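You operate a simulated robot arm through the tools that you are given. There is no shell and no other tool. Be economical: measure what you need, move in short steps, check, and stop when the job is done.

You are at the controls of a simulated two-armed robot. One attempt, no reset.

## Task
Stop the dust fan and swap the full tray for the empty one.
Fine: open the drawer only when the fan stands; the full tray goes on the low steel stand; shut and clamp the drawer; the fan stays off.
Where things are to end (x, y in the base frame): dust tray within 60 mm of [-1250, -390].

It is judged by the outcome, as a careful person would: the job done as asked, and still so three seconds after it is handed in. It fails if anything else is knocked over, pushed out of place, dropped, spilled or broken.

## Robot
Two 6-joint arms with two-finger parallel grippers on one trunk, on a base that drives. Base frame: it is fixed to the floor where the robot stands at the start and does not move with it; the origin is under the middle of the robot, x ahead of it, y to its left, z up. Units: mm, rad, N and s.
The left shoulder is at the start at [50, 170, 1342], the right one opposite. Each reaches about 1092 mm from its shoulder. Places, roughly: collector stop button [900, -100, 1100]; dust drawer [900, 100, 400]; dust tray [-1500, -750, 500]; filter gauge [700, 100, 1300]; inside of the dust drawer [900, 200, 300]; low steel stand [-1400, -500, 500]; red clamp [700, 100, 500]; yellow clamp [900, -100, 500]. Payload 1.57 kg a hand.
The TCP of each hand is the grasp point between the finger pads, 30 mm short of the fingertips. In the tool frame z runs along the fingers and y along their closing line. Largest opening 80 mm; finger width 17, thickness 12; the body of the gripper, 40 by 82 mm, starts 80 mm behind the TCP.
Orientation is told as [roll, pitch, yaw] about the base's x, y, z axes, in that order, counted from this pose: with the fingers straight down and closing along the base's y, the tool's x points along the base's -x, its y along +y and its z along -z.

## Interface
- The arms move only by the tool play_rows. It takes "left_series", "right_series" or both (then of equal length, played together; a hand with none holds still); each is a list of rows, each a list of 3 entries, a list of its own where there are three numbers: the gripper command, from -1 (shut) to 1 (fully open), values between in proportion, then the shift along the base's x, y, z in mm, then the turn, a rotation vector about the base's x, y, z in rad. In form: [[gripper, [dx, dy, dz], [rx, ry, rz]], ...]. A call has 1 to 20 rows; each row shifts and turns the commanded pose from where the row before left it. Each row takes 0.2 s and may step no farther than 50 mm and 0.15 rad from the row before; otherwise, or with a gripper value out of range, the whole call is refused. Where a pose cannot be reached the arm comes as near as it can. A force on the tool above 90 N (or 10 N above the force at the start of the call, whichever is more), or a blocked arm, ends the call early, and 0.2 s more pass. The fingers move at their own pace (about 45 mm/s each) and stop on an object; they squeeze with about 32 N. The grip force told is the motor's: it shows also when the fingers shut on nothing. Time passes only in rows, and 0.2 s behind the last, so rows that do not move let the fingers close. The reply holds the time, the measured pose of the TCP, the force on the tool along the base axes, the opening and the grip force, in the units named above and with some noise, with the torque about the TCP (base axes, N m) and any sound that the robot's microphone picked up, and new pictures: "views" is both (left out), scene, wrist or none (wrist: the cameras of the hands that moved).
- Cameras (640 x 400 px; columns grow to the right, rows downward): "scene" is now at [-13.8, -48.5, 1887.3]; the picture's right is [-0.88, -0.48, 0.00], its down [-0.45, 0.82, -0.36] and it looks along [0.17, -0.32, -0.93] (base axes); focal length 237 px, centre (320, 200). "left" rides on the left gripper at [72, 7, -122] in its tool frame; the picture's right is [-0.09, 1.00, 0.00], its down [-0.84, -0.08, -0.54] and it looks along [-0.54, -0.05, 0.84] (tool axes); focal length 238 px, centre (320, 200). "right" rides on the right gripper at [72, -7, -122] in its tool frame; the picture's right is [0.09, 1.00, 0.00], its down [-0.84, 0.08, -0.54] and it looks along [-0.54, 0.05, 0.84] (tool axes); focal length 238 px, centre (320, 200). There is no depth. A picture from a camera that has moved, and an enlarged one, comes with that camera's place and axes in the base frame and with its lens.
- lift_body(by): slides the trunk up (or, below 0, down) by that many mm; the arms and the scene camera ride with it, the base frame stays. It gives what a move gives, with no picture.
- roll_base(legs): drives the robot by 1 to 6 legs, each [ahead, left, turn to the left] in mm, mm and rad, along the robot's own axes; the way and the turn of a leg run together, so that a leg with both is an arc; at most 1500 mm and 3.142 rad a leg. The arms and the cameras ride along, it lands a little off, and it stops where it bumps. It gives what a move gives, and a new picture of the scene camera.
- turn_head(pan, tilt): turns the head with the scene camera to pan (to the left, within 1.501 rad either way) and tilt (down, from -0.506 to 1.204), counted from straight ahead of the robot. It gives what a move gives, and a new picture of the scene camera.
- close_up(camera, box): a new picture of the part [left, top, right, bottom] of that camera's present view, enlarged. It takes no simulated time.
- close_job(): hands the job in; it is judged then, once.

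Work in short steps. Places have to be worked out from the pictures, the camera data and where the tool is seen: move nearer, look again, correct. Check each grasp and each placing, and mend what went wrong. You have 120 turns and 260 pictures in all, those below and enlarged ones among them. Open the grippers and draw the arms clear of the work before you hand the job in, unless the task says otherwise; then end with one line.

The tools are called after "Request:" as name(argument=value, ...) on one line, values as JSON. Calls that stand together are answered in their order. play_rows: Moves the arms, as the interface text tells. Its arguments: {"type":"object","properties":{"left_series":{"type":"array","items":{"type":"array"}},"right_series":{"type":"array","items":{"type":"array"}},"views":{"type":"string","enum":["both","scene","wrist","none"]}},"required":[]} The other tools are called the same way: lift_body (by) slides the trunk up or down; roll_base (legs) drives the base; turn_head (pan, tilt) turns the head that bears the scene camera; close_up (camera, box) takes an enlarged picture of a part of a camera's view; close_job () hands the job in.

At the start:

```text
time_s: 0.0
left_tcp_pos: [647.8, 99.6, 1231.5]
left_orientation: [0.001, 0.001, 0.001]
left_ft_force: [0.3, -0.1, 1.0]
left_torque: [-0.02, -0.02, 0.03]
left_opening: 79.9
left_grasp_force: 0.1
right_tcp_pos: [645.2, -379.2, 1232.1]
right_orientation: [0.0, -0.002, 0.001]
right_ft_force: [-0.1, -0.5, 0.5]
right_torque: [0.02, 0.0, 0.03]
right_opening: 80.1
right_grasp_force: 0.2
trunk travel left (down, up): [-957.0, 13.0]
robot x, y, heading: [1.5, 0.3, -0.001]
head pan, tilt: [-1.07, 1.201]
```

scene: 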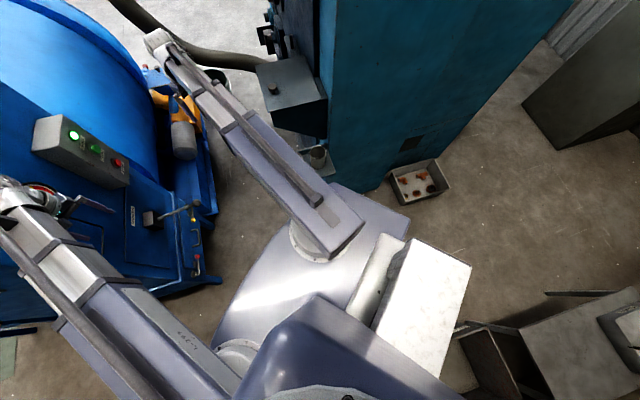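
right: 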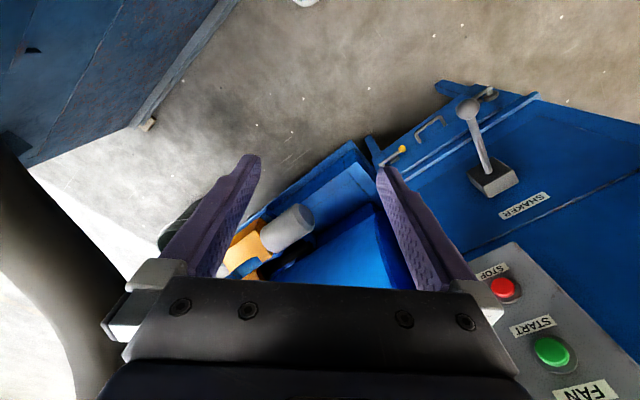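
left: 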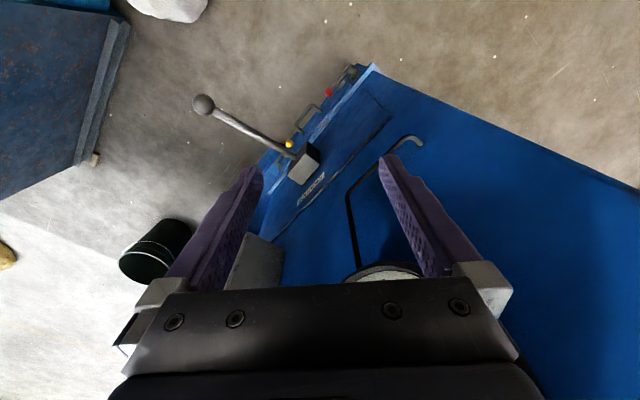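

The scene camera is facing right and down; I turn it ahead to see the dust collector.

Request:
turn_head(pan=0.0, tilt=0.7)

Request:
turn_head(pan=0.0, tilt=1.1)

Request:
turn_head(pan=-1.5, tilt=0.6)

```text
time_s: 1.3
left_tcp_pos: [648.1, 99.1, 1231.5]
left_orientation: [0.0, 0.001, 0.001]
left_ft_force: [-0.8, -0.2, -0.5]
left_torque: [0.0, 0.02, 0.01]
left_opening: 80.0
left_grasp_force: 0.1
right_tcp_pos: [645.9, -378.8, 1231.6]
right_orientation: [0.0, -0.002, -0.001]
right_ft_force: [0.0, 0.0, -0.3]
right_torque: [0.03, 0.02, 0.03]
right_opening: 79.8
right_grasp_force: 0.1
trunk travel left (down, up): [-957.0, 13.0]
robot x, y, heading: [1.6, -0.0, -0.001]
head pan, tilt: [0.0, 0.7]
camera scene: at [44.3, 0.5, 1923.2], right [0.0, -1.0, 0.0], down [-0.64, 0.0, -0.76], along [0.76, 0.0, -0.64], focal length 237 px, centre (320, 200)
```

scene: 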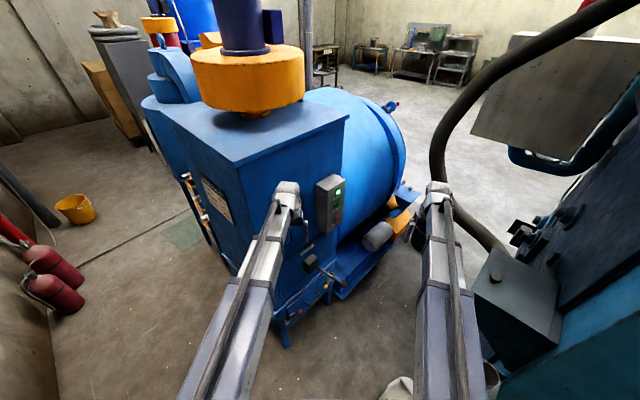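

```text
time_s: 2.2
left_tcp_pos: [648.3, 99.8, 1231.8]
left_orientation: [-0.001, 0.0, -0.001]
left_ft_force: [0.0, -0.1, 0.5]
left_torque: [0.02, -0.02, 0.0]
left_opening: 79.7
left_grasp_force: 0.0
right_tcp_pos: [645.9, -380.0, 1231.9]
right_orientation: [-0.001, 0.0, 0.0]
right_ft_force: [-0.3, 0.2, 0.5]
right_torque: [-0.01, -0.01, -0.02]
right_opening: 79.8
right_grasp_force: 0.1
trunk travel left (down, up): [-957.0, 13.0]
robot x, y, heading: [-0.4, -0.2, 0.004]
head pan, tilt: [0.0, 1.1]
camera scene: at [22.5, 0.6, 1893.3], right [0.0, -1.0, 0.0], down [-0.89, 0.0, -0.45], along [0.45, 0.0, -0.89], focal length 237 px, centre (320, 200)
```

scene: 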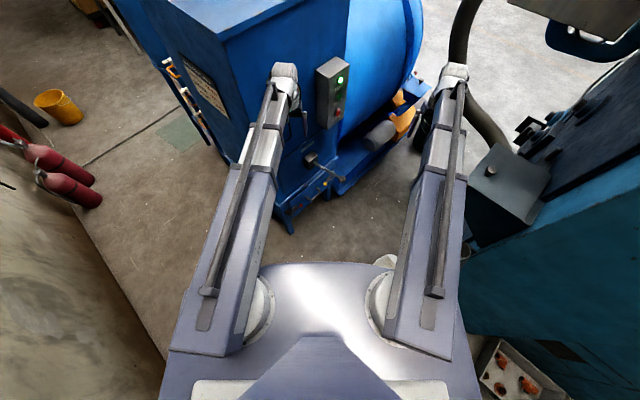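

```text
time_s: 3.8
left_tcp_pos: [647.3, 99.9, 1231.3]
left_orientation: [-0.001, 0.0, -0.002]
left_ft_force: [0.4, 0.4, 0.0]
left_torque: [0.0, 0.0, 0.0]
left_opening: 80.0
left_grasp_force: 0.0
right_tcp_pos: [645.1, -379.4, 1232.4]
right_orientation: [0.001, 0.0, 0.0]
right_ft_force: [-0.2, 0.1, -0.7]
right_torque: [0.03, 0.02, -0.01]
right_opening: 79.7
right_grasp_force: 0.1
trunk travel left (down, up): [-957.0, 13.0]
robot x, y, heading: [1.5, -1.1, -0.0]
head pan, tilt: [-1.499, 0.6]
camera scene: at [-34.2, -87.6, 1931.9], right [-1.0, -0.07, 0.0], down [-0.04, 0.56, -0.82], along [0.06, -0.82, -0.57], focal length 237 px, centre (320, 200)
```

scene: 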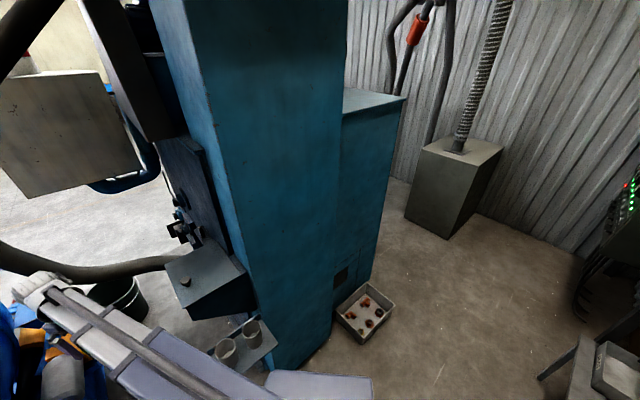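

Ahead is the blue collector with a panel (green start / red stop), a shaker lever and the drawer low down. I look at details.

Request:
turn_head(pan=0.0, tilt=0.8)

Request:
close_up(camera="scene", box=[160, 140, 440, 340])

Request:
close_up(camera="right", box=[340, 60, 640, 400])

Request:
close_up(camera="left", box=[170, 40, 470, 260])

```text
time_s: 5.4
left_tcp_pos: [647.3, 99.7, 1232.9]
left_orientation: [0.002, 0.0, 0.0]
left_ft_force: [-0.4, -1.4, 0.5]
left_torque: [-0.01, 0.03, 0.0]
left_opening: 80.1
left_grasp_force: 0.2
right_tcp_pos: [646.1, -379.6, 1231.9]
right_orientation: [0.0, -0.001, 0.001]
right_ft_force: [0.0, 0.3, 0.1]
right_torque: [0.02, 0.01, -0.02]
right_opening: 79.9
right_grasp_force: 0.0
trunk travel left (down, up): [-957.0, 13.0]
robot x, y, heading: [-0.2, 0.9, 0.004]
head pan, tilt: [0.0, 0.799]
camera scene: at [40.0, 0.5, 1915.0], right [0.0, -1.0, 0.0], down [-0.72, 0.0, -0.7], along [0.7, 0.0, -0.72], focal length 237 px, centre (320, 200)
```

scene: 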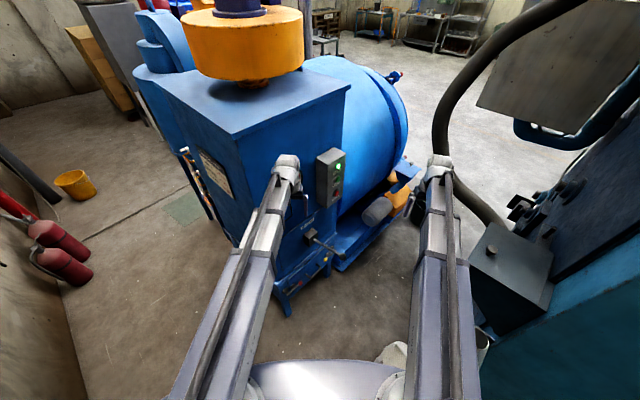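

```text
2.00 times, centred on (300, 240) of scene
camera zoom: at [40.0, 0.5, 1915.0], right [0.0, -1.0, 0.0], down [-0.72, 0.0, -0.7], along [0.7, 0.0, -0.72], focal length 475 px, centre (360, 120)
```

zoom: 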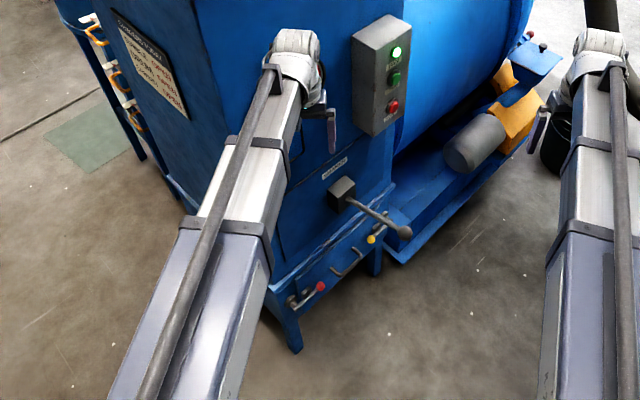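

```text
1.18 times, centred on (490, 230) of right
camera zoom: at [573.8, -385.9, 1353.3], right [-0.09, 1.0, 0.0], down [0.84, 0.08, 0.54], along [0.54, 0.05, -0.84], focal length 280 px, centre (120, 165)
```

zoom: 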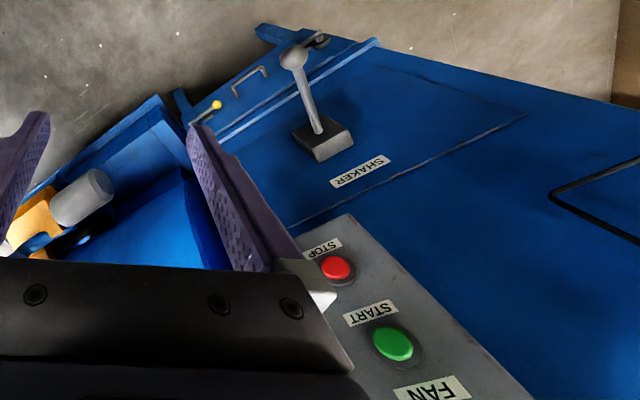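

```text
1.82 times, centred on (320, 150) of left
camera zoom: at [575.3, 107.0, 1354.4], right [0.09, 1.0, 0.0], down [0.84, -0.08, 0.54], along [0.54, -0.05, -0.84], focal length 433 px, centre (320, 291)
```

zoom: 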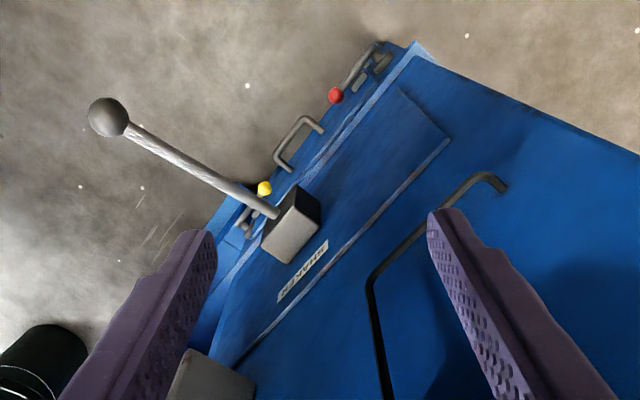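

Triangulating the views: STOP button ≈ (850,-79,1126), red clamp knob ≈ (706,125,481), yellow ≈ (870,-37,485); so the front face is turned 45°, its outward normal ≈ (-0.71,-0.71,0). I turn the right hand horizontal, pointing along the inward normal, closed.

Request:
play_rows(right_series=[[-1, [0, 0, 0], [0, -0.1428, 0]], [-1, [0, 0, 0], [0, -0.1428, 0]], [-1, [0, 0, 0], [0, -0.1428, 0]], [-1, [0, 0, 0], [0, -0.1428, 0]], [-1, [0, 0, 0], [0, -0.1428, 0]], [-1, [0, 0, 0], [0, -0.1428, 0]], [-1, [0, 0, 0], [0, -0.1428, 0]], [-1, [0, 0, 0], [0, -0.1428, 0]], [-1, [0, 0, 0], [0, -0.1428, 0]], [-1, [0, 0, 0], [0, -0.1428, 0]], [-1, [0, 0, 0], [0, -0.1428, 0]], [-1, [0, 0, -15], [0, 0, 0.131]], [-1, [0, 0, -15], [0, 0, 0.131]], [-1, [0, 0, -15], [0, 0, 0.131]], [-1, [0, 0, -15], [0, 0, 0.131]], [-1, [0, 0, -20], [0, 0, 0.131]], [-1, [0, 0, -20], [0, 0, 0.131]]], views="both")

```text
time_s: 9.0
left_tcp_pos: [647.7, 99.6, 1231.4]
left_orientation: [-0.001, 0.0, -0.002]
left_ft_force: [-1.0, 0.5, -0.1]
left_torque: [-0.01, 0.01, 0.01]
left_opening: 79.7
left_grasp_force: 0.0
right_tcp_pos: [645.8, -377.0, 1450.3]
right_orientation: [0.235, -1.569, 0.555]
right_ft_force: [-0.3, 0.5, 0.1]
right_torque: [0.0, 0.0, 0.0]
right_opening: 0.0
right_grasp_force: 20.9
right hand out of reach, approached as far as the arm can: row 2, 3, 4, 5, 6, 7, 8, 9, 10, 11, 12, 13, 14, 15, 16, 17
trunk travel left (down, up): [-957.0, 13.0]
robot x, y, heading: [-0.9, -2.8, -0.004]
head pan, tilt: [0.0, 0.799]
camera scene: at [40.6, -0.1, 1915.0], right [0.0, -1.0, 0.0], down [-0.72, 0.0, -0.7], along [0.7, 0.0, -0.72], focal length 237 px, centre (320, 200)
camera right: at [564.3, -468.8, 1379.0], right [-0.71, 0.7, -0.09], down [-0.44, -0.33, 0.84], along [0.56, 0.63, 0.54], focal length 238 px, centre (320, 200)
```

scene: 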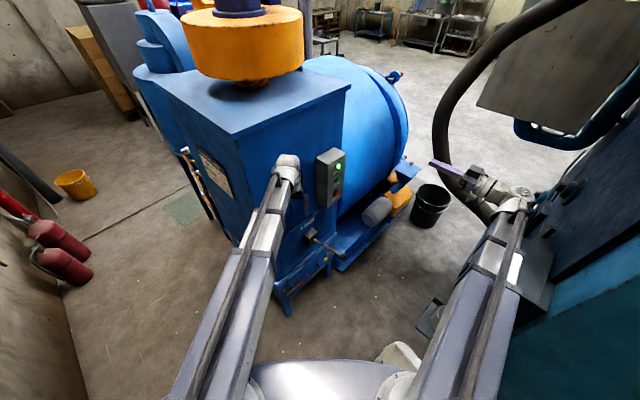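
right: 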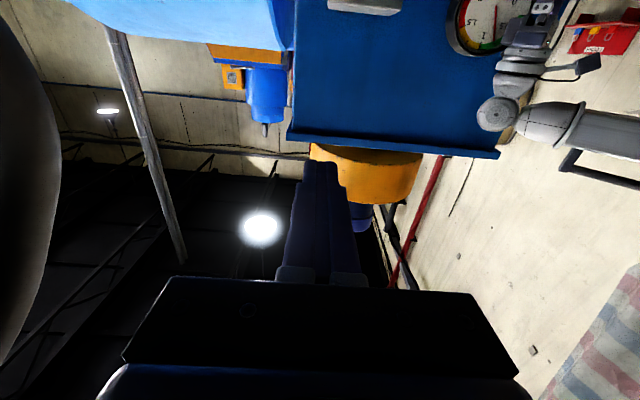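

The right hand can only lie level at about shoulder height, so the trunk must come down. First I draw the left hand back out of the way of the shaker lever, and raise nothing else.

Request:
play_rows(left_series=[[1, [-40, 30, 0], [0, 0, 0]], [1, [-40, 30, 0], [0, 0, 0]], [1, [-40, 30, 0], [0, 0, 0]], [1, [-40, 30, 0], [0, 0, 0]], [1, [-40, 30, 0], [0, 0, 0]], [1, [-40, 30, 0], [0, 0, 0]]], views="none")

Request:
lift_body(by=-330)

Request:
close_up(camera="scene", box=[0, 0, 640, 400])

```text
time_s: 10.4
left_tcp_pos: [440.1, 289.7, 1231.9]
left_orientation: [-0.001, 0.002, 0.001]
left_ft_force: [0.7, -0.5, 0.1]
left_torque: [0.0, -0.01, 0.0]
left_opening: 79.9
left_grasp_force: 0.1
left hand out of reach, approached as far as the arm can: row 6
right_tcp_pos: [645.0, -375.2, 1452.3]
right_orientation: [-0.129, -1.57, 0.915]
right_ft_force: [0.8, -0.1, 0.5]
right_torque: [-0.02, 0.03, -0.03]
right_opening: 0.0
right_grasp_force: 21.3
trunk travel left (down, up): [-957.0, 13.0]
robot x, y, heading: [-0.6, 0.2, -0.0]
head pan, tilt: [0.0, 0.799]
```

```text
time_s: 13.4
left_tcp_pos: [512.2, 212.6, 894.8]
left_orientation: [0.089, 0.016, 0.049]
left_ft_force: [-0.7, 2.2, 0.2]
left_torque: [-0.33, -0.03, 0.0]
left_opening: 80.2
left_grasp_force: 0.1
right_tcp_pos: [779.3, -462.2, 1119.8]
right_orientation: [1.905, -1.487, -1.031]
right_ft_force: [1.6, -0.3, -0.9]
right_torque: [0.02, -0.07, 0.14]
right_opening: 0.2
right_grasp_force: 20.9
trunk travel left (down, up): [-631.0, 339.0]
robot x, y, heading: [63.6, -28.8, 0.054]
head pan, tilt: [0.0, 0.799]
stopped: the arm was blocked; the commanded pose is now the measured one
```

```text
1.00 times, centred on (320, 200) of scene (not enlarged: the box is as wide or as high as the picture)
camera zoom: at [124.5, -24.3, 1582.6], right [0.06, -1.0, 0.0], down [-0.72, -0.04, -0.69], along [0.69, 0.04, -0.73], focal length 237 px, centre (320, 200)
```

zoom: 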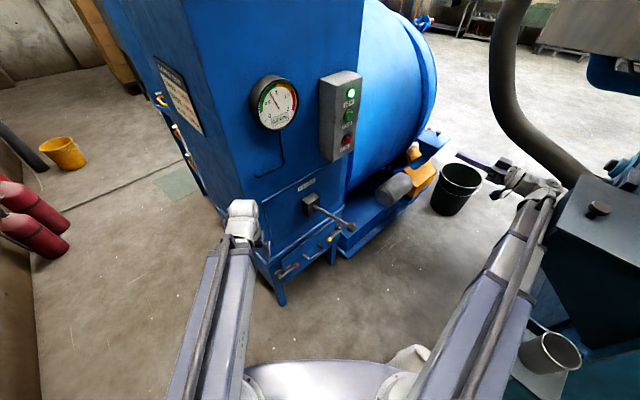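

The lowering was blocked and the base shifted about 70 mm: something touched. I look to the right and left before moving anything.

Request:
turn_head(pan=-0.75, tilt=1.0)

Request:
turn_head(pan=0.6, tilt=1.0)

```text
time_s: 14.5
left_tcp_pos: [514.9, 217.9, 899.5]
left_orientation: [0.06, 0.021, 0.051]
left_ft_force: [0.4, -0.7, 0.1]
left_torque: [0.0, 0.01, 0.0]
left_opening: 79.9
left_grasp_force: 0.0
right_tcp_pos: [766.7, -448.9, 1125.0]
right_orientation: [1.714, -1.512, -0.853]
right_ft_force: [-0.6, 1.0, 0.2]
right_torque: [0.0, 0.0, -0.02]
right_opening: 0.1
right_grasp_force: 21.3
trunk travel left (down, up): [-631.0, 339.0]
robot x, y, heading: [67.5, -51.5, 0.053]
head pan, tilt: [-0.75, 1.0]
camera scene: at [101.1, -87.1, 1575.4], right [-0.64, -0.77, 0.02], down [-0.65, 0.54, -0.53], along [0.4, -0.35, -0.84], focal length 237 px, centre (320, 200)
```

scene: 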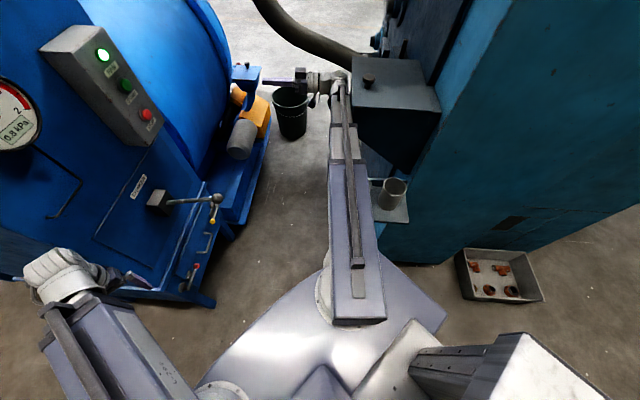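

```text
time_s: 16.0
left_tcp_pos: [512.0, 217.9, 897.1]
left_orientation: [0.057, 0.018, 0.056]
left_ft_force: [0.3, -0.2, 0.0]
left_torque: [0.02, -0.08, 0.01]
left_opening: 80.1
left_grasp_force: 0.0
right_tcp_pos: [766.5, -446.9, 1125.4]
right_orientation: [1.704, -1.515, -0.836]
right_ft_force: [0.0, -1.1, -0.6]
right_torque: [-0.04, 0.0, -0.01]
right_opening: 0.0
right_grasp_force: 21.2
trunk travel left (down, up): [-631.0, 339.0]
robot x, y, heading: [61.6, -55.5, 0.053]
head pan, tilt: [0.6, 1.0]
camera scene: at [101.2, -1.4, 1572.9], right [0.61, -0.79, 0.0], down [-0.68, -0.52, -0.53], along [0.42, 0.32, -0.85], focal length 237 px, centre (320, 200)
```

scene: 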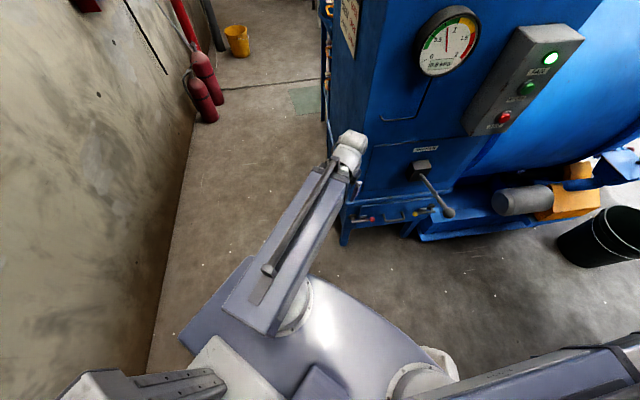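

The right wrist rests beside the teal machine's grey box; nothing appears toppled. Right hand points (.65,.76,0), nearly what I need, so I move it left away from the box toward a stand-off ahead of STOP.

Request:
play_rows(right_series=[[-1, [0, 30, 0], [0, 0, 0]], [-1, [0, 40, 0], [0, 0, 0]], [-1, [0, 40, 0], [0, 0, 0]], [-1, [0, 40, 0], [0, 0, 0]], [-1, [0, 40, 0], [0, 0, 0]], [-1, [0, 40, 0], [0, 0, 0]]], views="both")

Request:
turn_head(pan=-0.3, tilt=0.8)

```text
time_s: 17.4
left_tcp_pos: [500.2, 206.8, 905.9]
left_orientation: [0.067, 0.001, 0.033]
left_ft_force: [-0.2, -0.3, -0.6]
left_torque: [-0.01, 0.03, -0.01]
left_opening: 79.9
left_grasp_force: 0.0
right_tcp_pos: [728.8, -248.2, 1131.3]
right_orientation: [2.001, -1.516, -1.182]
right_ft_force: [-0.5, 0.4, 0.1]
right_torque: [-0.02, 0.01, 0.04]
right_opening: 0.0
right_grasp_force: 21.5
right hand out of reach, approached as far as the arm can: row 4
trunk travel left (down, up): [-631.0, 339.0]
robot x, y, heading: [58.3, -52.3, 0.03]
head pan, tilt: [0.6, 1.0]
camera scene: at [73.2, -9.6, 1573.7], right [0.59, -0.81, 0.0], down [-0.68, -0.5, -0.54], along [0.44, 0.32, -0.84], focal length 237 px, centre (320, 200)
camera right: at [649.0, -338.0, 1055.5], right [-0.73, 0.68, -0.04], down [-0.41, -0.39, 0.83], along [0.55, 0.62, 0.56], focal length 238 px, centre (320, 200)
```

scene: 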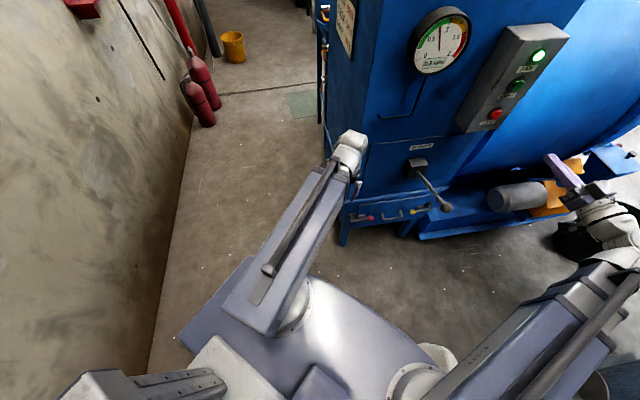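
right: 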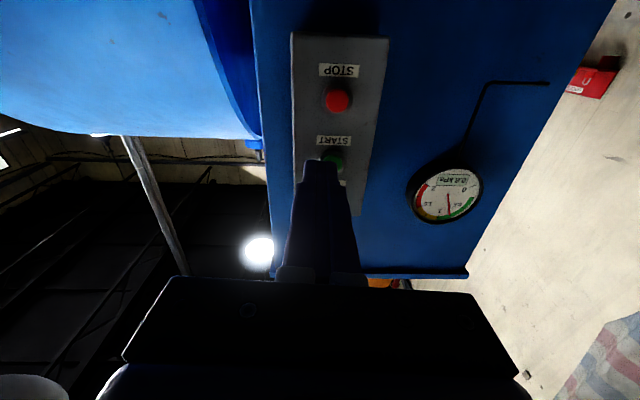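

```text
time_s: 18.6
left_tcp_pos: [498.8, 205.7, 904.9]
left_orientation: [0.066, 0.0, 0.034]
left_ft_force: [0.4, -0.8, -0.8]
left_torque: [-0.03, 0.01, -0.02]
left_opening: 79.9
left_grasp_force: 0.1
right_tcp_pos: [728.8, -248.3, 1129.9]
right_orientation: [2.002, -1.516, -1.179]
right_ft_force: [-0.2, 0.3, 0.2]
right_torque: [0.02, 0.0, 0.0]
right_opening: 0.1
right_grasp_force: 21.1
trunk travel left (down, up): [-631.0, 339.0]
robot x, y, heading: [59.9, -51.3, 0.034]
head pan, tilt: [-0.3, 0.799]
camera scene: at [94.7, -72.4, 1588.8], right [-0.26, -0.96, 0.0], down [-0.69, 0.19, -0.7], along [0.67, -0.18, -0.72], focal length 237 px, centre (320, 200)
```

scene: 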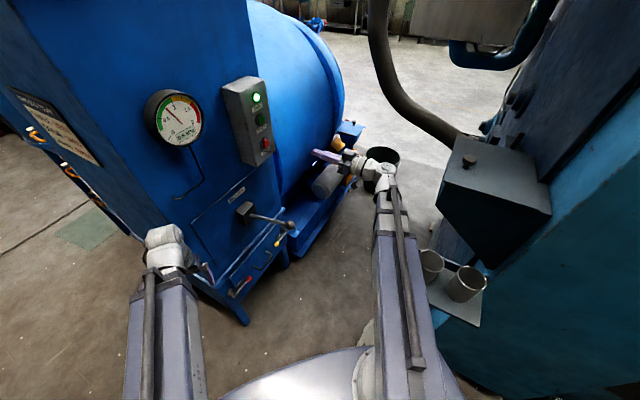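

Both cups stand. Re-triangulated STOP ≈ (857,-78,1119). I move to about 70 mm fingertip stand-off on the button's axis.

Request:
play_rows(right_series=[[-1, [20, 33, -4], [0, 0, 0]], [-1, [20, 33, -4], [0, 0, 0]], [-1, [19, 32, -3], [0, 0, 0]]], views="both")

Request:
close_up(camera="scene", box=[200, 60, 400, 220])

```text
time_s: 19.4
left_tcp_pos: [500.2, 204.6, 906.2]
left_orientation: [0.067, 0.002, 0.034]
left_ft_force: [-0.5, -1.1, 0.0]
left_torque: [-0.01, 0.05, 0.01]
left_opening: 80.1
left_grasp_force: 0.1
right_tcp_pos: [787.2, -148.1, 1129.8]
right_orientation: [1.988, -1.515, -1.166]
right_ft_force: [-0.2, 0.4, -0.5]
right_torque: [0.01, -0.03, 0.0]
right_opening: 0.0
right_grasp_force: 21.0
right hand out of reach, approached as far as the arm can: row 1, 2
trunk travel left (down, up): [-631.0, 339.0]
robot x, y, heading: [55.1, -49.9, 0.028]
head pan, tilt: [-0.3, 0.799]
camera scene: at [95.0, -72.2, 1588.8], right [-0.27, -0.96, 0.0], down [-0.69, 0.19, -0.7], along [0.67, -0.19, -0.72], focal length 237 px, centre (320, 200)
camera right: at [708.7, -239.6, 1055.3], right [-0.73, 0.68, -0.04], down [-0.41, -0.39, 0.83], along [0.55, 0.62, 0.56], focal length 238 px, centre (320, 200)
```

scene: 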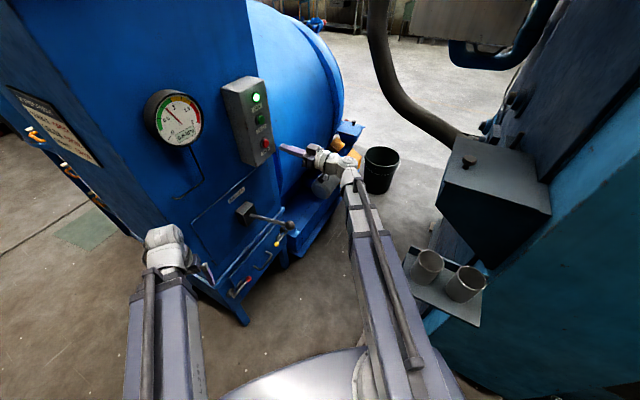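
right: 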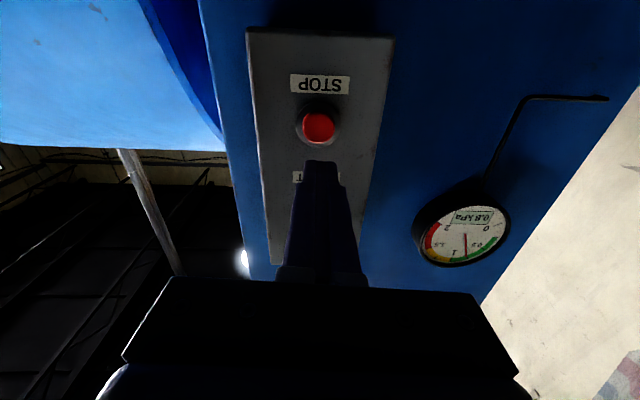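

```text
2.50 times, centred on (300, 140) of scene
camera zoom: at [95.0, -72.2, 1588.8], right [-0.27, -0.96, 0.0], down [-0.69, 0.19, -0.7], along [0.67, -0.19, -0.72], focal length 593 px, centre (370, 350)
```

zoom: 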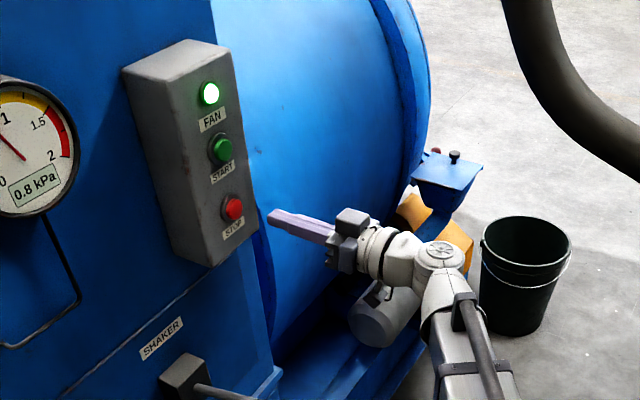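

Aim is right laterally but 11 mm high, so I lower the trunk 11 mm, then approach to near contact.

Request:
lift_body(by=-11)

Request:
play_rows(right_series=[[-1, [14, 14.5, 0], [0, 0, 0]], [-1, [14, 14.5, 0], [0, 0, 0]], [-1, [10, 10.5, 0], [0, 0, 0]]], views="both")

Request:
close_up(camera="scene", box=[200, 60, 400, 220])

```text
time_s: 19.9
left_tcp_pos: [499.4, 205.1, 895.5]
left_orientation: [0.067, 0.0, 0.032]
left_ft_force: [0.2, 0.5, -0.6]
left_torque: [0.0, -0.01, -0.01]
left_opening: 79.8
left_grasp_force: 0.1
right_tcp_pos: [787.8, -149.3, 1119.6]
right_orientation: [1.992, -1.515, -1.171]
right_ft_force: [-0.1, 0.0, 0.5]
right_torque: [-0.03, -0.02, 0.0]
right_opening: 0.0
right_grasp_force: 21.2
trunk travel left (down, up): [-620.0, 350.0]
robot x, y, heading: [57.5, -46.6, 0.027]
head pan, tilt: [-0.3, 0.799]
```

```text
time_s: 20.8
left_tcp_pos: [499.2, 205.4, 895.8]
left_orientation: [0.066, 0.004, 0.032]
left_ft_force: [0.5, -0.7, -0.5]
left_torque: [0.02, -0.02, -0.02]
left_opening: 80.1
left_grasp_force: 0.1
right_tcp_pos: [825.8, -110.4, 1119.6]
right_orientation: [2.006, -1.515, -1.185]
right_ft_force: [0.6, 0.0, 0.3]
right_torque: [-0.01, 0.03, 0.0]
right_opening: 0.0
right_grasp_force: 21.3
trunk travel left (down, up): [-620.0, 350.0]
robot x, y, heading: [59.1, -50.5, 0.038]
head pan, tilt: [-0.3, 0.799]
camera scene: at [94.9, -72.4, 1577.8], right [-0.27, -0.96, 0.0], down [-0.69, 0.19, -0.7], along [0.67, -0.19, -0.72], focal length 237 px, centre (320, 200)
camera right: at [746.2, -200.5, 1044.4], right [-0.73, 0.68, -0.04], down [-0.41, -0.39, 0.83], along [0.55, 0.62, 0.56], focal length 238 px, centre (320, 200)
```

scene: 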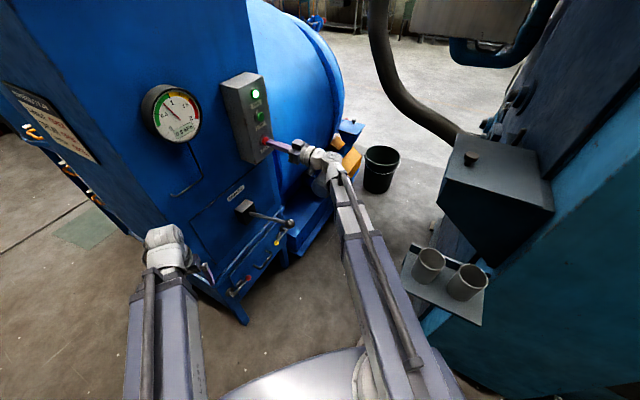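
right: 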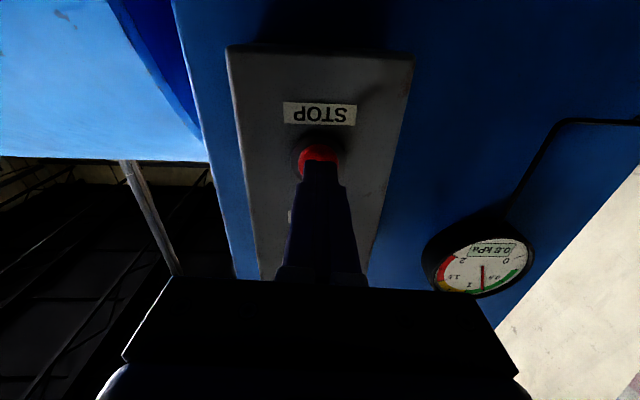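

```text
2.50 times, centred on (300, 140) of scene
camera zoom: at [94.9, -72.4, 1577.8], right [-0.27, -0.96, 0.0], down [-0.69, 0.19, -0.7], along [0.67, -0.19, -0.72], focal length 593 px, centre (370, 350)
```

zoom: 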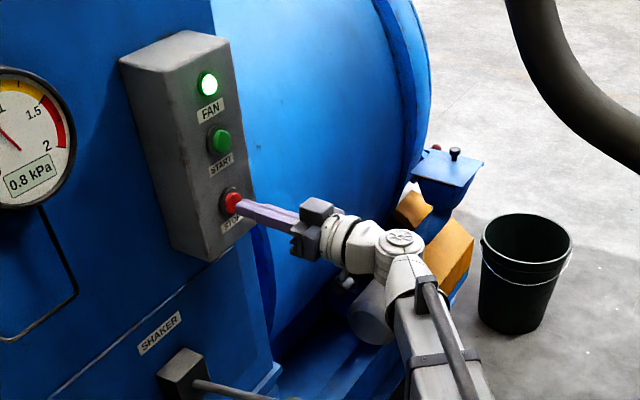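

The fingertip is just in front of the red button, well aimed. I press in small steps and come back.

Request:
play_rows(right_series=[[-1, [4, 4, 0], [0, 0, 0]], [-1, [4, 4, 0], [0, 0, 0]], [-1, [3, 3, 0], [0, 0, 0]]], views="none")

Request:
close_up(camera="scene", box=[200, 60, 400, 220])

```text
time_s: 21.6
left_tcp_pos: [500.2, 204.2, 894.7]
left_orientation: [0.069, 0.001, 0.033]
left_ft_force: [1.1, -1.0, 0.2]
left_torque: [-0.02, 0.0, -0.02]
left_opening: 79.9
left_grasp_force: 0.1
right_tcp_pos: [835.4, -101.8, 1120.3]
right_orientation: [1.984, -1.514, -1.164]
right_ft_force: [-10.3, -7.7, -4.2]
right_torque: [-0.12, 0.09, 0.03]
right_opening: 0.0
right_grasp_force: 21.4
trunk travel left (down, up): [-620.0, 350.0]
robot x, y, heading: [57.8, -50.6, 0.03]
head pan, tilt: [-0.3, 0.799]
heard: click
```

```text
2.50 times, centred on (300, 140) of scene
camera zoom: at [93.7, -73.8, 1577.7], right [-0.27, -0.96, 0.0], down [-0.69, 0.19, -0.7], along [0.67, -0.18, -0.72], focal length 593 px, centre (370, 350)
```

zoom: 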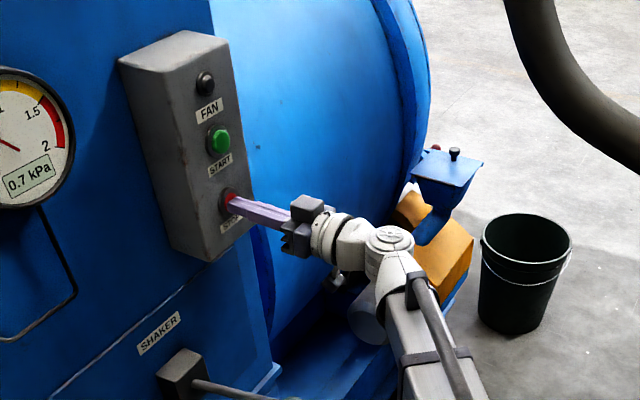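

The button clicked, the FAN lamp is off and the gauge is falling. I back the hand off; the fan will be running down meanwhile.

Request:
play_rows(right_series=[[-1, [-15, -15, 0], [0, 0, 0]], [-1, [-30, -30, 0], [0, 0, 0]], [-1, [-30, -30, 0], [0, 0, 0]], [-1, [-30, -30, 0], [0, 0, 0]], [-1, [-30, -30, 0], [0, 0, 0]], [-1, [-30, -20, 0], [0, 0, 0]], [-1, [-30, -20, 0], [0, 0, 0]]], views="none")

Request:
close_up(camera="scene", box=[100, 40, 360, 340])

```text
time_s: 23.1
left_tcp_pos: [500.0, 205.6, 895.2]
left_orientation: [0.066, 0.001, 0.033]
left_ft_force: [0.2, 0.6, -0.2]
left_torque: [0.02, -0.02, 0.01]
left_opening: 79.8
left_grasp_force: 0.1
right_tcp_pos: [642.3, -275.2, 1119.6]
right_orientation: [2.027, -1.513, -1.205]
right_ft_force: [-0.1, 0.2, -0.1]
right_torque: [0.0, 0.02, 0.03]
right_opening: 0.0
right_grasp_force: 21.7
trunk travel left (down, up): [-620.0, 350.0]
robot x, y, heading: [58.3, -51.3, 0.036]
head pan, tilt: [-0.3, 0.799]
```

```text
1.33 times, centred on (230, 190) of scene
camera zoom: at [94.4, -72.7, 1577.8], right [-0.27, -0.96, 0.0], down [-0.69, 0.19, -0.7], along [0.67, -0.18, -0.72], focal length 316 px, centre (440, 213)
```

zoom: 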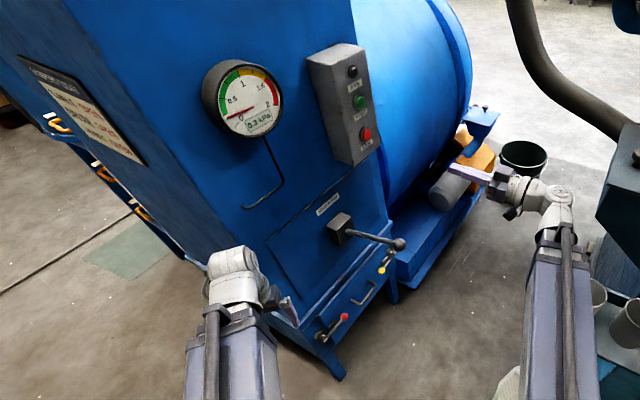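

Gauge is running down to 0. I look closer at the placard and the clamps.

Request:
close_up(camera="scene", box=[200, 200, 320, 330])

Request:
close_up(camera="left", box=[0, 0, 640, 400])

Request:
close_up(camera="scene", box=[0, 70, 120, 200])

```text
3.08 times, centred on (260, 265) of scene
camera zoom: at [94.4, -72.7, 1577.8], right [-0.27, -0.96, 0.0], down [-0.69, 0.19, -0.7], along [0.67, -0.18, -0.72], focal length 730 px, centre (505, 0)
```

zoom: 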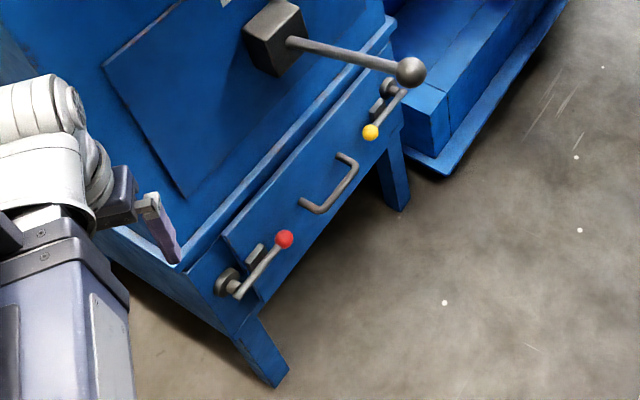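

```text
1.00 times, centred on (320, 200) of left (not enlarged: the box is as wide or as high as the picture)
camera zoom: at [427.8, 202.0, 1018.2], right [0.06, 1.0, 0.07], down [0.84, -0.09, 0.53], along [0.54, 0.02, -0.84], focal length 238 px, centre (320, 200)
```

zoom: 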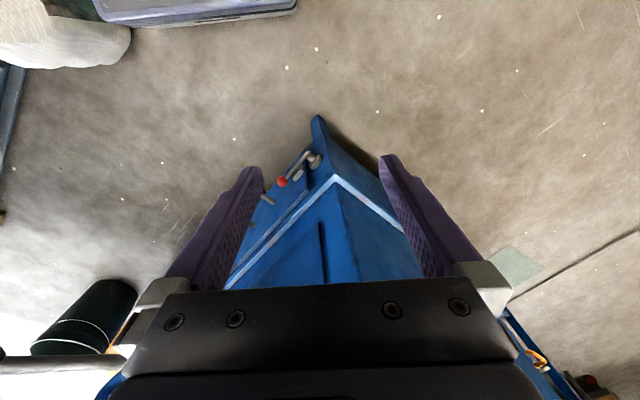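

```text
3.08 times, centred on (60, 135) of scene
camera zoom: at [94.4, -72.7, 1577.8], right [-0.27, -0.96, 0.0], down [-0.69, 0.19, -0.7], along [0.67, -0.18, -0.72], focal length 730 px, centre (1120, 400)
```

zoom: 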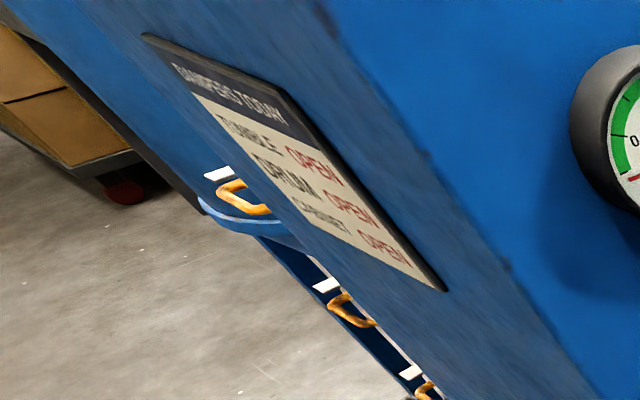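

Two cups sit at about (280..370,-500..-560,~900), so I first bring the right arm left and the base back before lowering the trunk.

Request:
play_rows(right_series=[[-1, [-20, 30, 0], [0, 0, 0]], [-1, [-20, 30, 0], [0, 0, 0]], [-1, [-20, 30, 0], [0, 0, 0]], [-1, [-20, 30, 0], [0, 0, 0]]], views="scene")

Request:
roll_base(legs=[[-250, 60, 0]])

```text
time_s: 24.1
left_tcp_pos: [500.1, 204.7, 894.3]
left_orientation: [0.067, 0.002, 0.032]
left_ft_force: [1.0, 0.1, -0.6]
left_torque: [0.0, 0.0, -0.01]
left_opening: 79.7
left_grasp_force: 0.0
right_tcp_pos: [648.3, -191.0, 1119.9]
right_orientation: [1.99, -1.515, -1.168]
right_ft_force: [-0.2, -0.1, 0.1]
right_torque: [0.0, -0.01, 0.03]
right_opening: 0.0
right_grasp_force: 21.4
right hand out of reach, approached as far as the arm can: row 1, 2, 3, 4
trunk travel left (down, up): [-620.0, 350.0]
robot x, y, heading: [56.3, -48.4, 0.028]
head pan, tilt: [-0.3, 0.799]
camera scene: at [94.7, -72.2, 1577.8], right [-0.27, -0.96, 0.0], down [-0.69, 0.19, -0.7], along [0.67, -0.19, -0.72], focal length 237 px, centre (320, 200)
```

scene: 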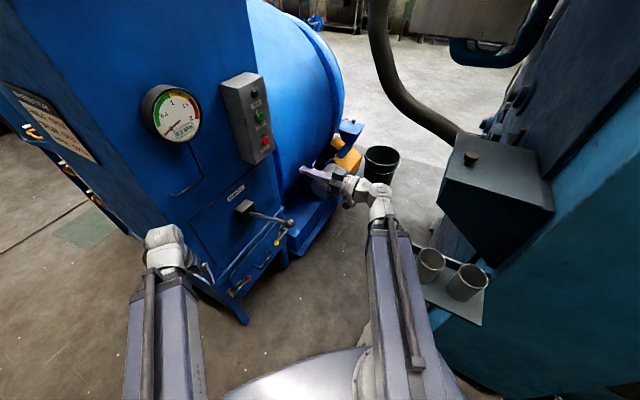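

```text
time_s: 26.0
left_tcp_pos: [250.3, 256.8, 896.3]
left_orientation: [0.065, 0.001, 0.025]
left_ft_force: [0.3, -0.4, 0.4]
left_torque: [-0.01, 0.0, 0.0]
left_opening: 80.1
left_grasp_force: 0.0
right_tcp_pos: [396.2, -141.6, 1119.8]
right_orientation: [2.003, -1.515, -1.188]
right_ft_force: [-0.1, -0.9, 0.7]
right_torque: [-0.01, 0.03, -0.02]
right_opening: 0.1
right_grasp_force: 21.3
trunk travel left (down, up): [-620.0, 350.0]
robot x, y, heading: [-194.1, 7.0, 0.023]
head pan, tilt: [-0.3, 0.799]
camera scene: at [-157.0, -18.6, 1577.9], right [-0.27, -0.96, 0.0], down [-0.69, 0.2, -0.7], along [0.67, -0.19, -0.72], focal length 237 px, centre (320, 200)
```

scene: 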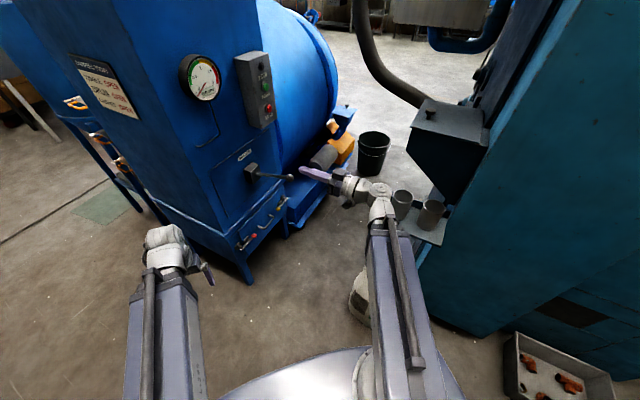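

Base is back. Now I lower the trunk so that the arms are at drawer height.

Request:
lift_body(by=-480)

Request:
turn_head(pan=0.0, tilt=0.5)

Request:
close_up(camera="scene", box=[200, 120, 440, 280])

```text
refused: -480 is not a number from -400 to 400
```

```text
time_s: 26.8
left_tcp_pos: [251.6, 256.4, 896.1]
left_orientation: [0.064, 0.001, 0.025]
left_ft_force: [0.3, -0.2, 0.4]
left_torque: [0.03, 0.01, -0.03]
left_opening: 80.1
left_grasp_force: 0.0
right_tcp_pos: [397.4, -141.6, 1119.2]
right_orientation: [1.992, -1.514, -1.177]
right_ft_force: [0.0, 0.0, 0.2]
right_torque: [-0.01, 0.01, 0.0]
right_opening: 0.0
right_grasp_force: 21.2
trunk travel left (down, up): [-620.0, 350.0]
robot x, y, heading: [-190.9, 5.7, 0.023]
head pan, tilt: [0.0, 0.499]
camera scene: at [-142.5, 5.2, 1603.7], right [0.02, -1.0, 0.0], down [-0.48, -0.01, -0.88], along [0.88, 0.02, -0.48], focal length 237 px, centre (320, 200)
```

scene: 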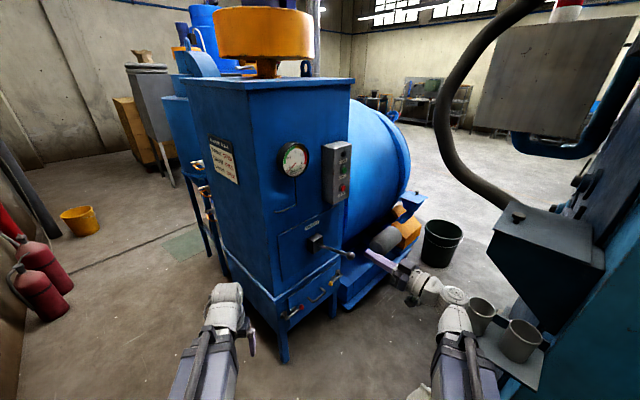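

```text
2.50 times, centred on (320, 200) of scene
camera zoom: at [-142.5, 5.2, 1603.7], right [0.02, -1.0, 0.0], down [-0.48, -0.01, -0.88], along [0.88, 0.02, -0.48], focal length 593 px, centre (320, 200)
```

zoom: 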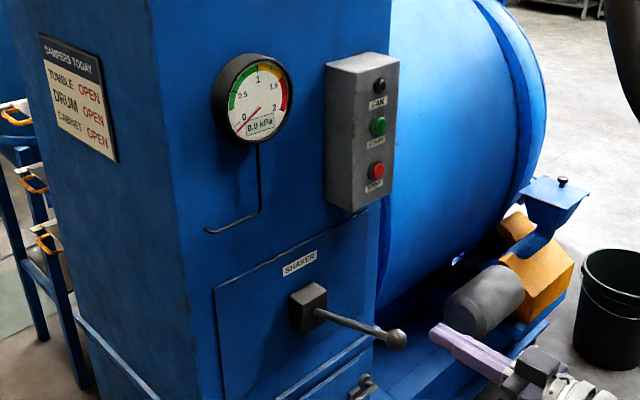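

The gauge now reads 0.0 kPa – the fan stands. Lower the trunk by 400.

Request:
lift_body(by=-400)

Request:
turn_head(pan=0.0, tilt=0.5)

Request:
close_up(camera="scene", box=[200, 120, 440, 280])

```text
time_s: 30.6
left_tcp_pos: [252.0, 254.9, 495.0]
left_orientation: [0.068, 0.003, 0.026]
left_ft_force: [0.4, 0.6, -1.3]
left_torque: [0.01, -0.02, 0.02]
left_opening: 80.0
left_grasp_force: 0.0
right_tcp_pos: [396.4, -143.0, 719.8]
right_orientation: [1.992, -1.515, -1.176]
right_ft_force: [-0.2, -0.6, 0.8]
right_torque: [0.03, -0.03, 0.02]
right_opening: 0.0
right_grasp_force: 20.8
trunk travel left (down, up): [-220.0, 750.0]
robot x, y, heading: [-195.7, 4.4, 0.026]
head pan, tilt: [0.0, 0.499]
```

```text
time_s: 31.2
left_tcp_pos: [251.6, 255.4, 495.3]
left_orientation: [0.068, 0.003, 0.025]
left_ft_force: [0.5, 0.4, -0.1]
left_torque: [0.02, -0.02, -0.04]
left_opening: 80.1
left_grasp_force: 0.0
right_tcp_pos: [395.6, -142.0, 719.4]
right_orientation: [1.991, -1.514, -1.176]
right_ft_force: [0.8, -0.3, -0.7]
right_torque: [-0.02, -0.04, 0.0]
right_opening: 0.0
right_grasp_force: 21.4
trunk travel left (down, up): [-220.0, 750.0]
robot x, y, heading: [-195.3, 2.6, 0.022]
head pan, tilt: [0.0, 0.499]
camera scene: at [-142.5, 5.3, 1203.8], right [0.02, -1.0, 0.0], down [-0.48, -0.01, -0.88], along [0.88, 0.02, -0.48], focal length 237 px, centre (320, 200)
```

scene: 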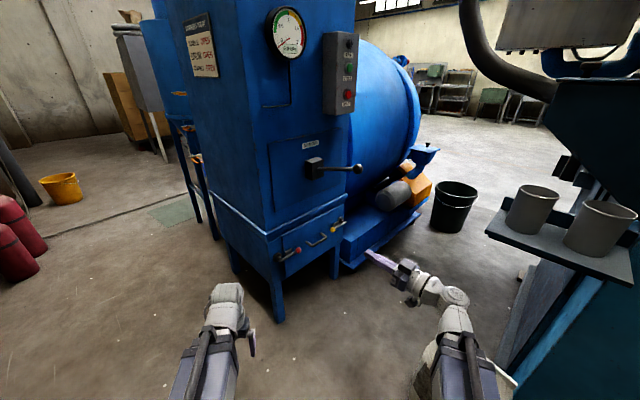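

```text
2.50 times, centred on (320, 200) of scene
camera zoom: at [-142.5, 5.3, 1203.8], right [0.02, -1.0, 0.0], down [-0.48, -0.01, -0.88], along [0.88, 0.02, -0.48], focal length 593 px, centre (320, 200)
```

zoom: 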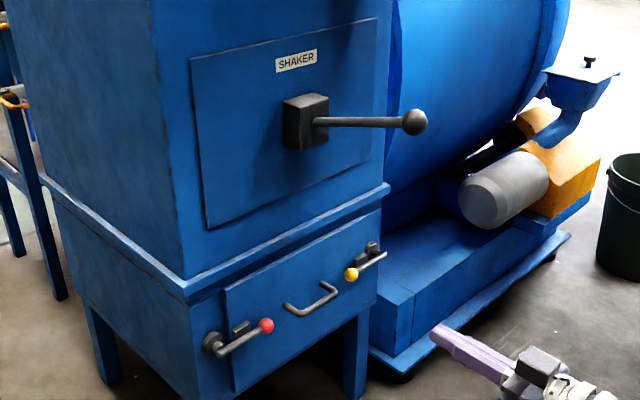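

I zoom into the clamps to understand their mechanism.

Request:
close_up(camera="scene", box=[265, 205, 365, 275])

Request:
close_up(camera="left", box=[200, 60, 440, 260])

Request:
close_up(camera="right", box=[0, 0, 640, 400])

```text
5.71 times, centred on (315, 240) of scene
camera zoom: at [-142.5, 5.3, 1203.8], right [0.02, -1.0, 0.0], down [-0.48, -0.01, -0.88], along [0.88, 0.02, -0.48], focal length 1356 px, centre (349, -29)
```

zoom: 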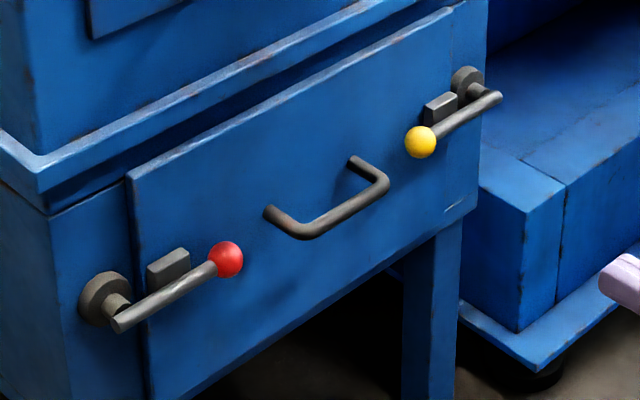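

```text
2.00 times, centred on (320, 160) of left
camera zoom: at [179.8, 252.9, 618.1], right [0.07, 1.0, 0.07], down [0.84, -0.09, 0.53], along [0.54, 0.02, -0.84], focal length 477 px, centre (320, 280)
```

zoom: 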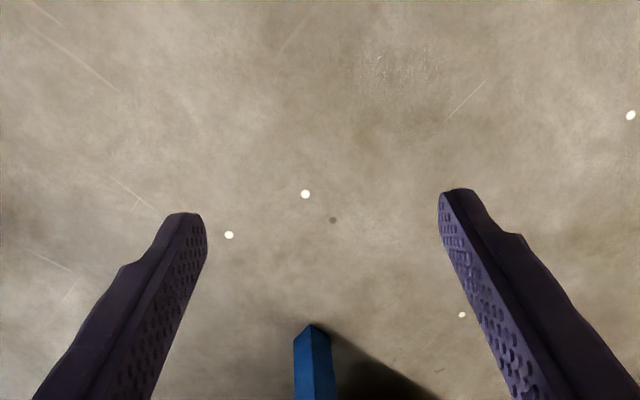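

```text
1.00 times, centred on (320, 200) of right (not enlarged: the box is as wide or as high as the picture)
camera zoom: at [316.4, -231.8, 644.3], right [-0.73, 0.69, -0.04], down [-0.41, -0.38, 0.83], along [0.55, 0.62, 0.56], focal length 238 px, centre (320, 200)
```

zoom: 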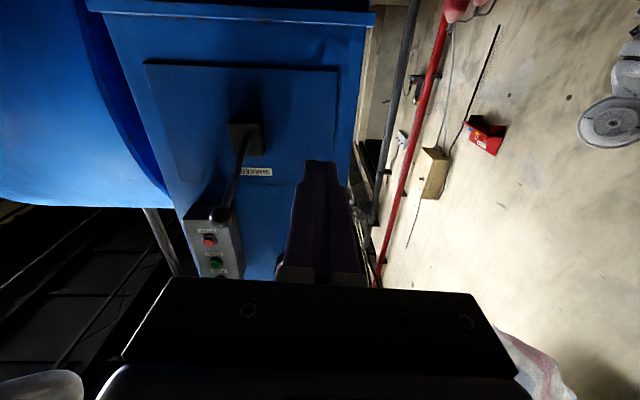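

The levers are turn-clamps on a post, lying across the drawer front; I'll swing them with the right hand's closed, level fingertips. First raise the left hand relative to the trunk, then lower the trunk to bring the right hand to clamp height.

Request:
play_rows(left_series=[[1, [0, 20, 50], [0, 0, 0]], [1, [0, 20, 50], [0, 0, 0]], [1, [0, 0, 50], [0, 0, 0]], [1, [0, 0, 50], [0, 0, 0]], [1, [0, 0, 50], [0, 0, 0]]], views="none")

Request:
lift_body(by=-215)

Request:
roll_base(legs=[[150, 0, 0]])

```text
refused: row 1 steps farther than a row can; nothing moved
```

```text
time_s: 33.5
left_tcp_pos: [252.0, 255.8, 280.8]
left_orientation: [0.068, 0.002, 0.023]
left_ft_force: [0.6, 0.8, 0.2]
left_torque: [-0.01, 0.01, 0.0]
left_opening: 80.4
left_grasp_force: 0.0
right_tcp_pos: [396.0, -141.9, 504.7]
right_orientation: [1.992, -1.514, -1.176]
right_ft_force: [-0.3, 0.1, 0.6]
right_torque: [0.01, 0.02, -0.03]
right_opening: 0.1
right_grasp_force: 20.9
trunk travel left (down, up): [-5.0, 965.0]
robot x, y, heading: [-194.3, 3.2, 0.026]
head pan, tilt: [0.0, 0.499]
```

```text
time_s: 34.9
left_tcp_pos: [407.2, 255.7, 280.3]
left_orientation: [0.066, 0.002, 0.02]
left_ft_force: [-0.4, -0.1, 0.7]
left_torque: [0.01, 0.0, 0.03]
left_opening: 80.0
left_grasp_force: 0.0
right_tcp_pos: [548.7, -141.4, 504.2]
right_orientation: [1.991, -1.515, -1.181]
right_ft_force: [0.0, 0.0, -0.2]
right_torque: [-0.01, 0.01, 0.0]
right_opening: 0.1
right_grasp_force: 20.9
trunk travel left (down, up): [-5.0, 965.0]
robot x, y, heading: [-40.7, 8.4, 0.019]
head pan, tilt: [0.0, 0.499]
camera scene: at [11.1, 8.1, 988.8], right [0.02, -1.0, 0.0], down [-0.48, -0.01, -0.88], along [0.88, 0.02, -0.48], focal length 237 px, centre (320, 200)
```

scene: 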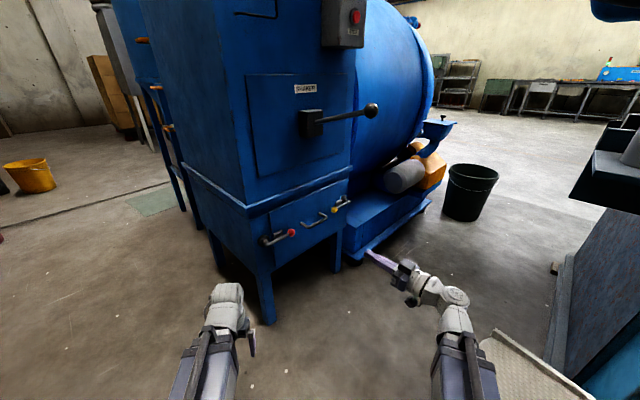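

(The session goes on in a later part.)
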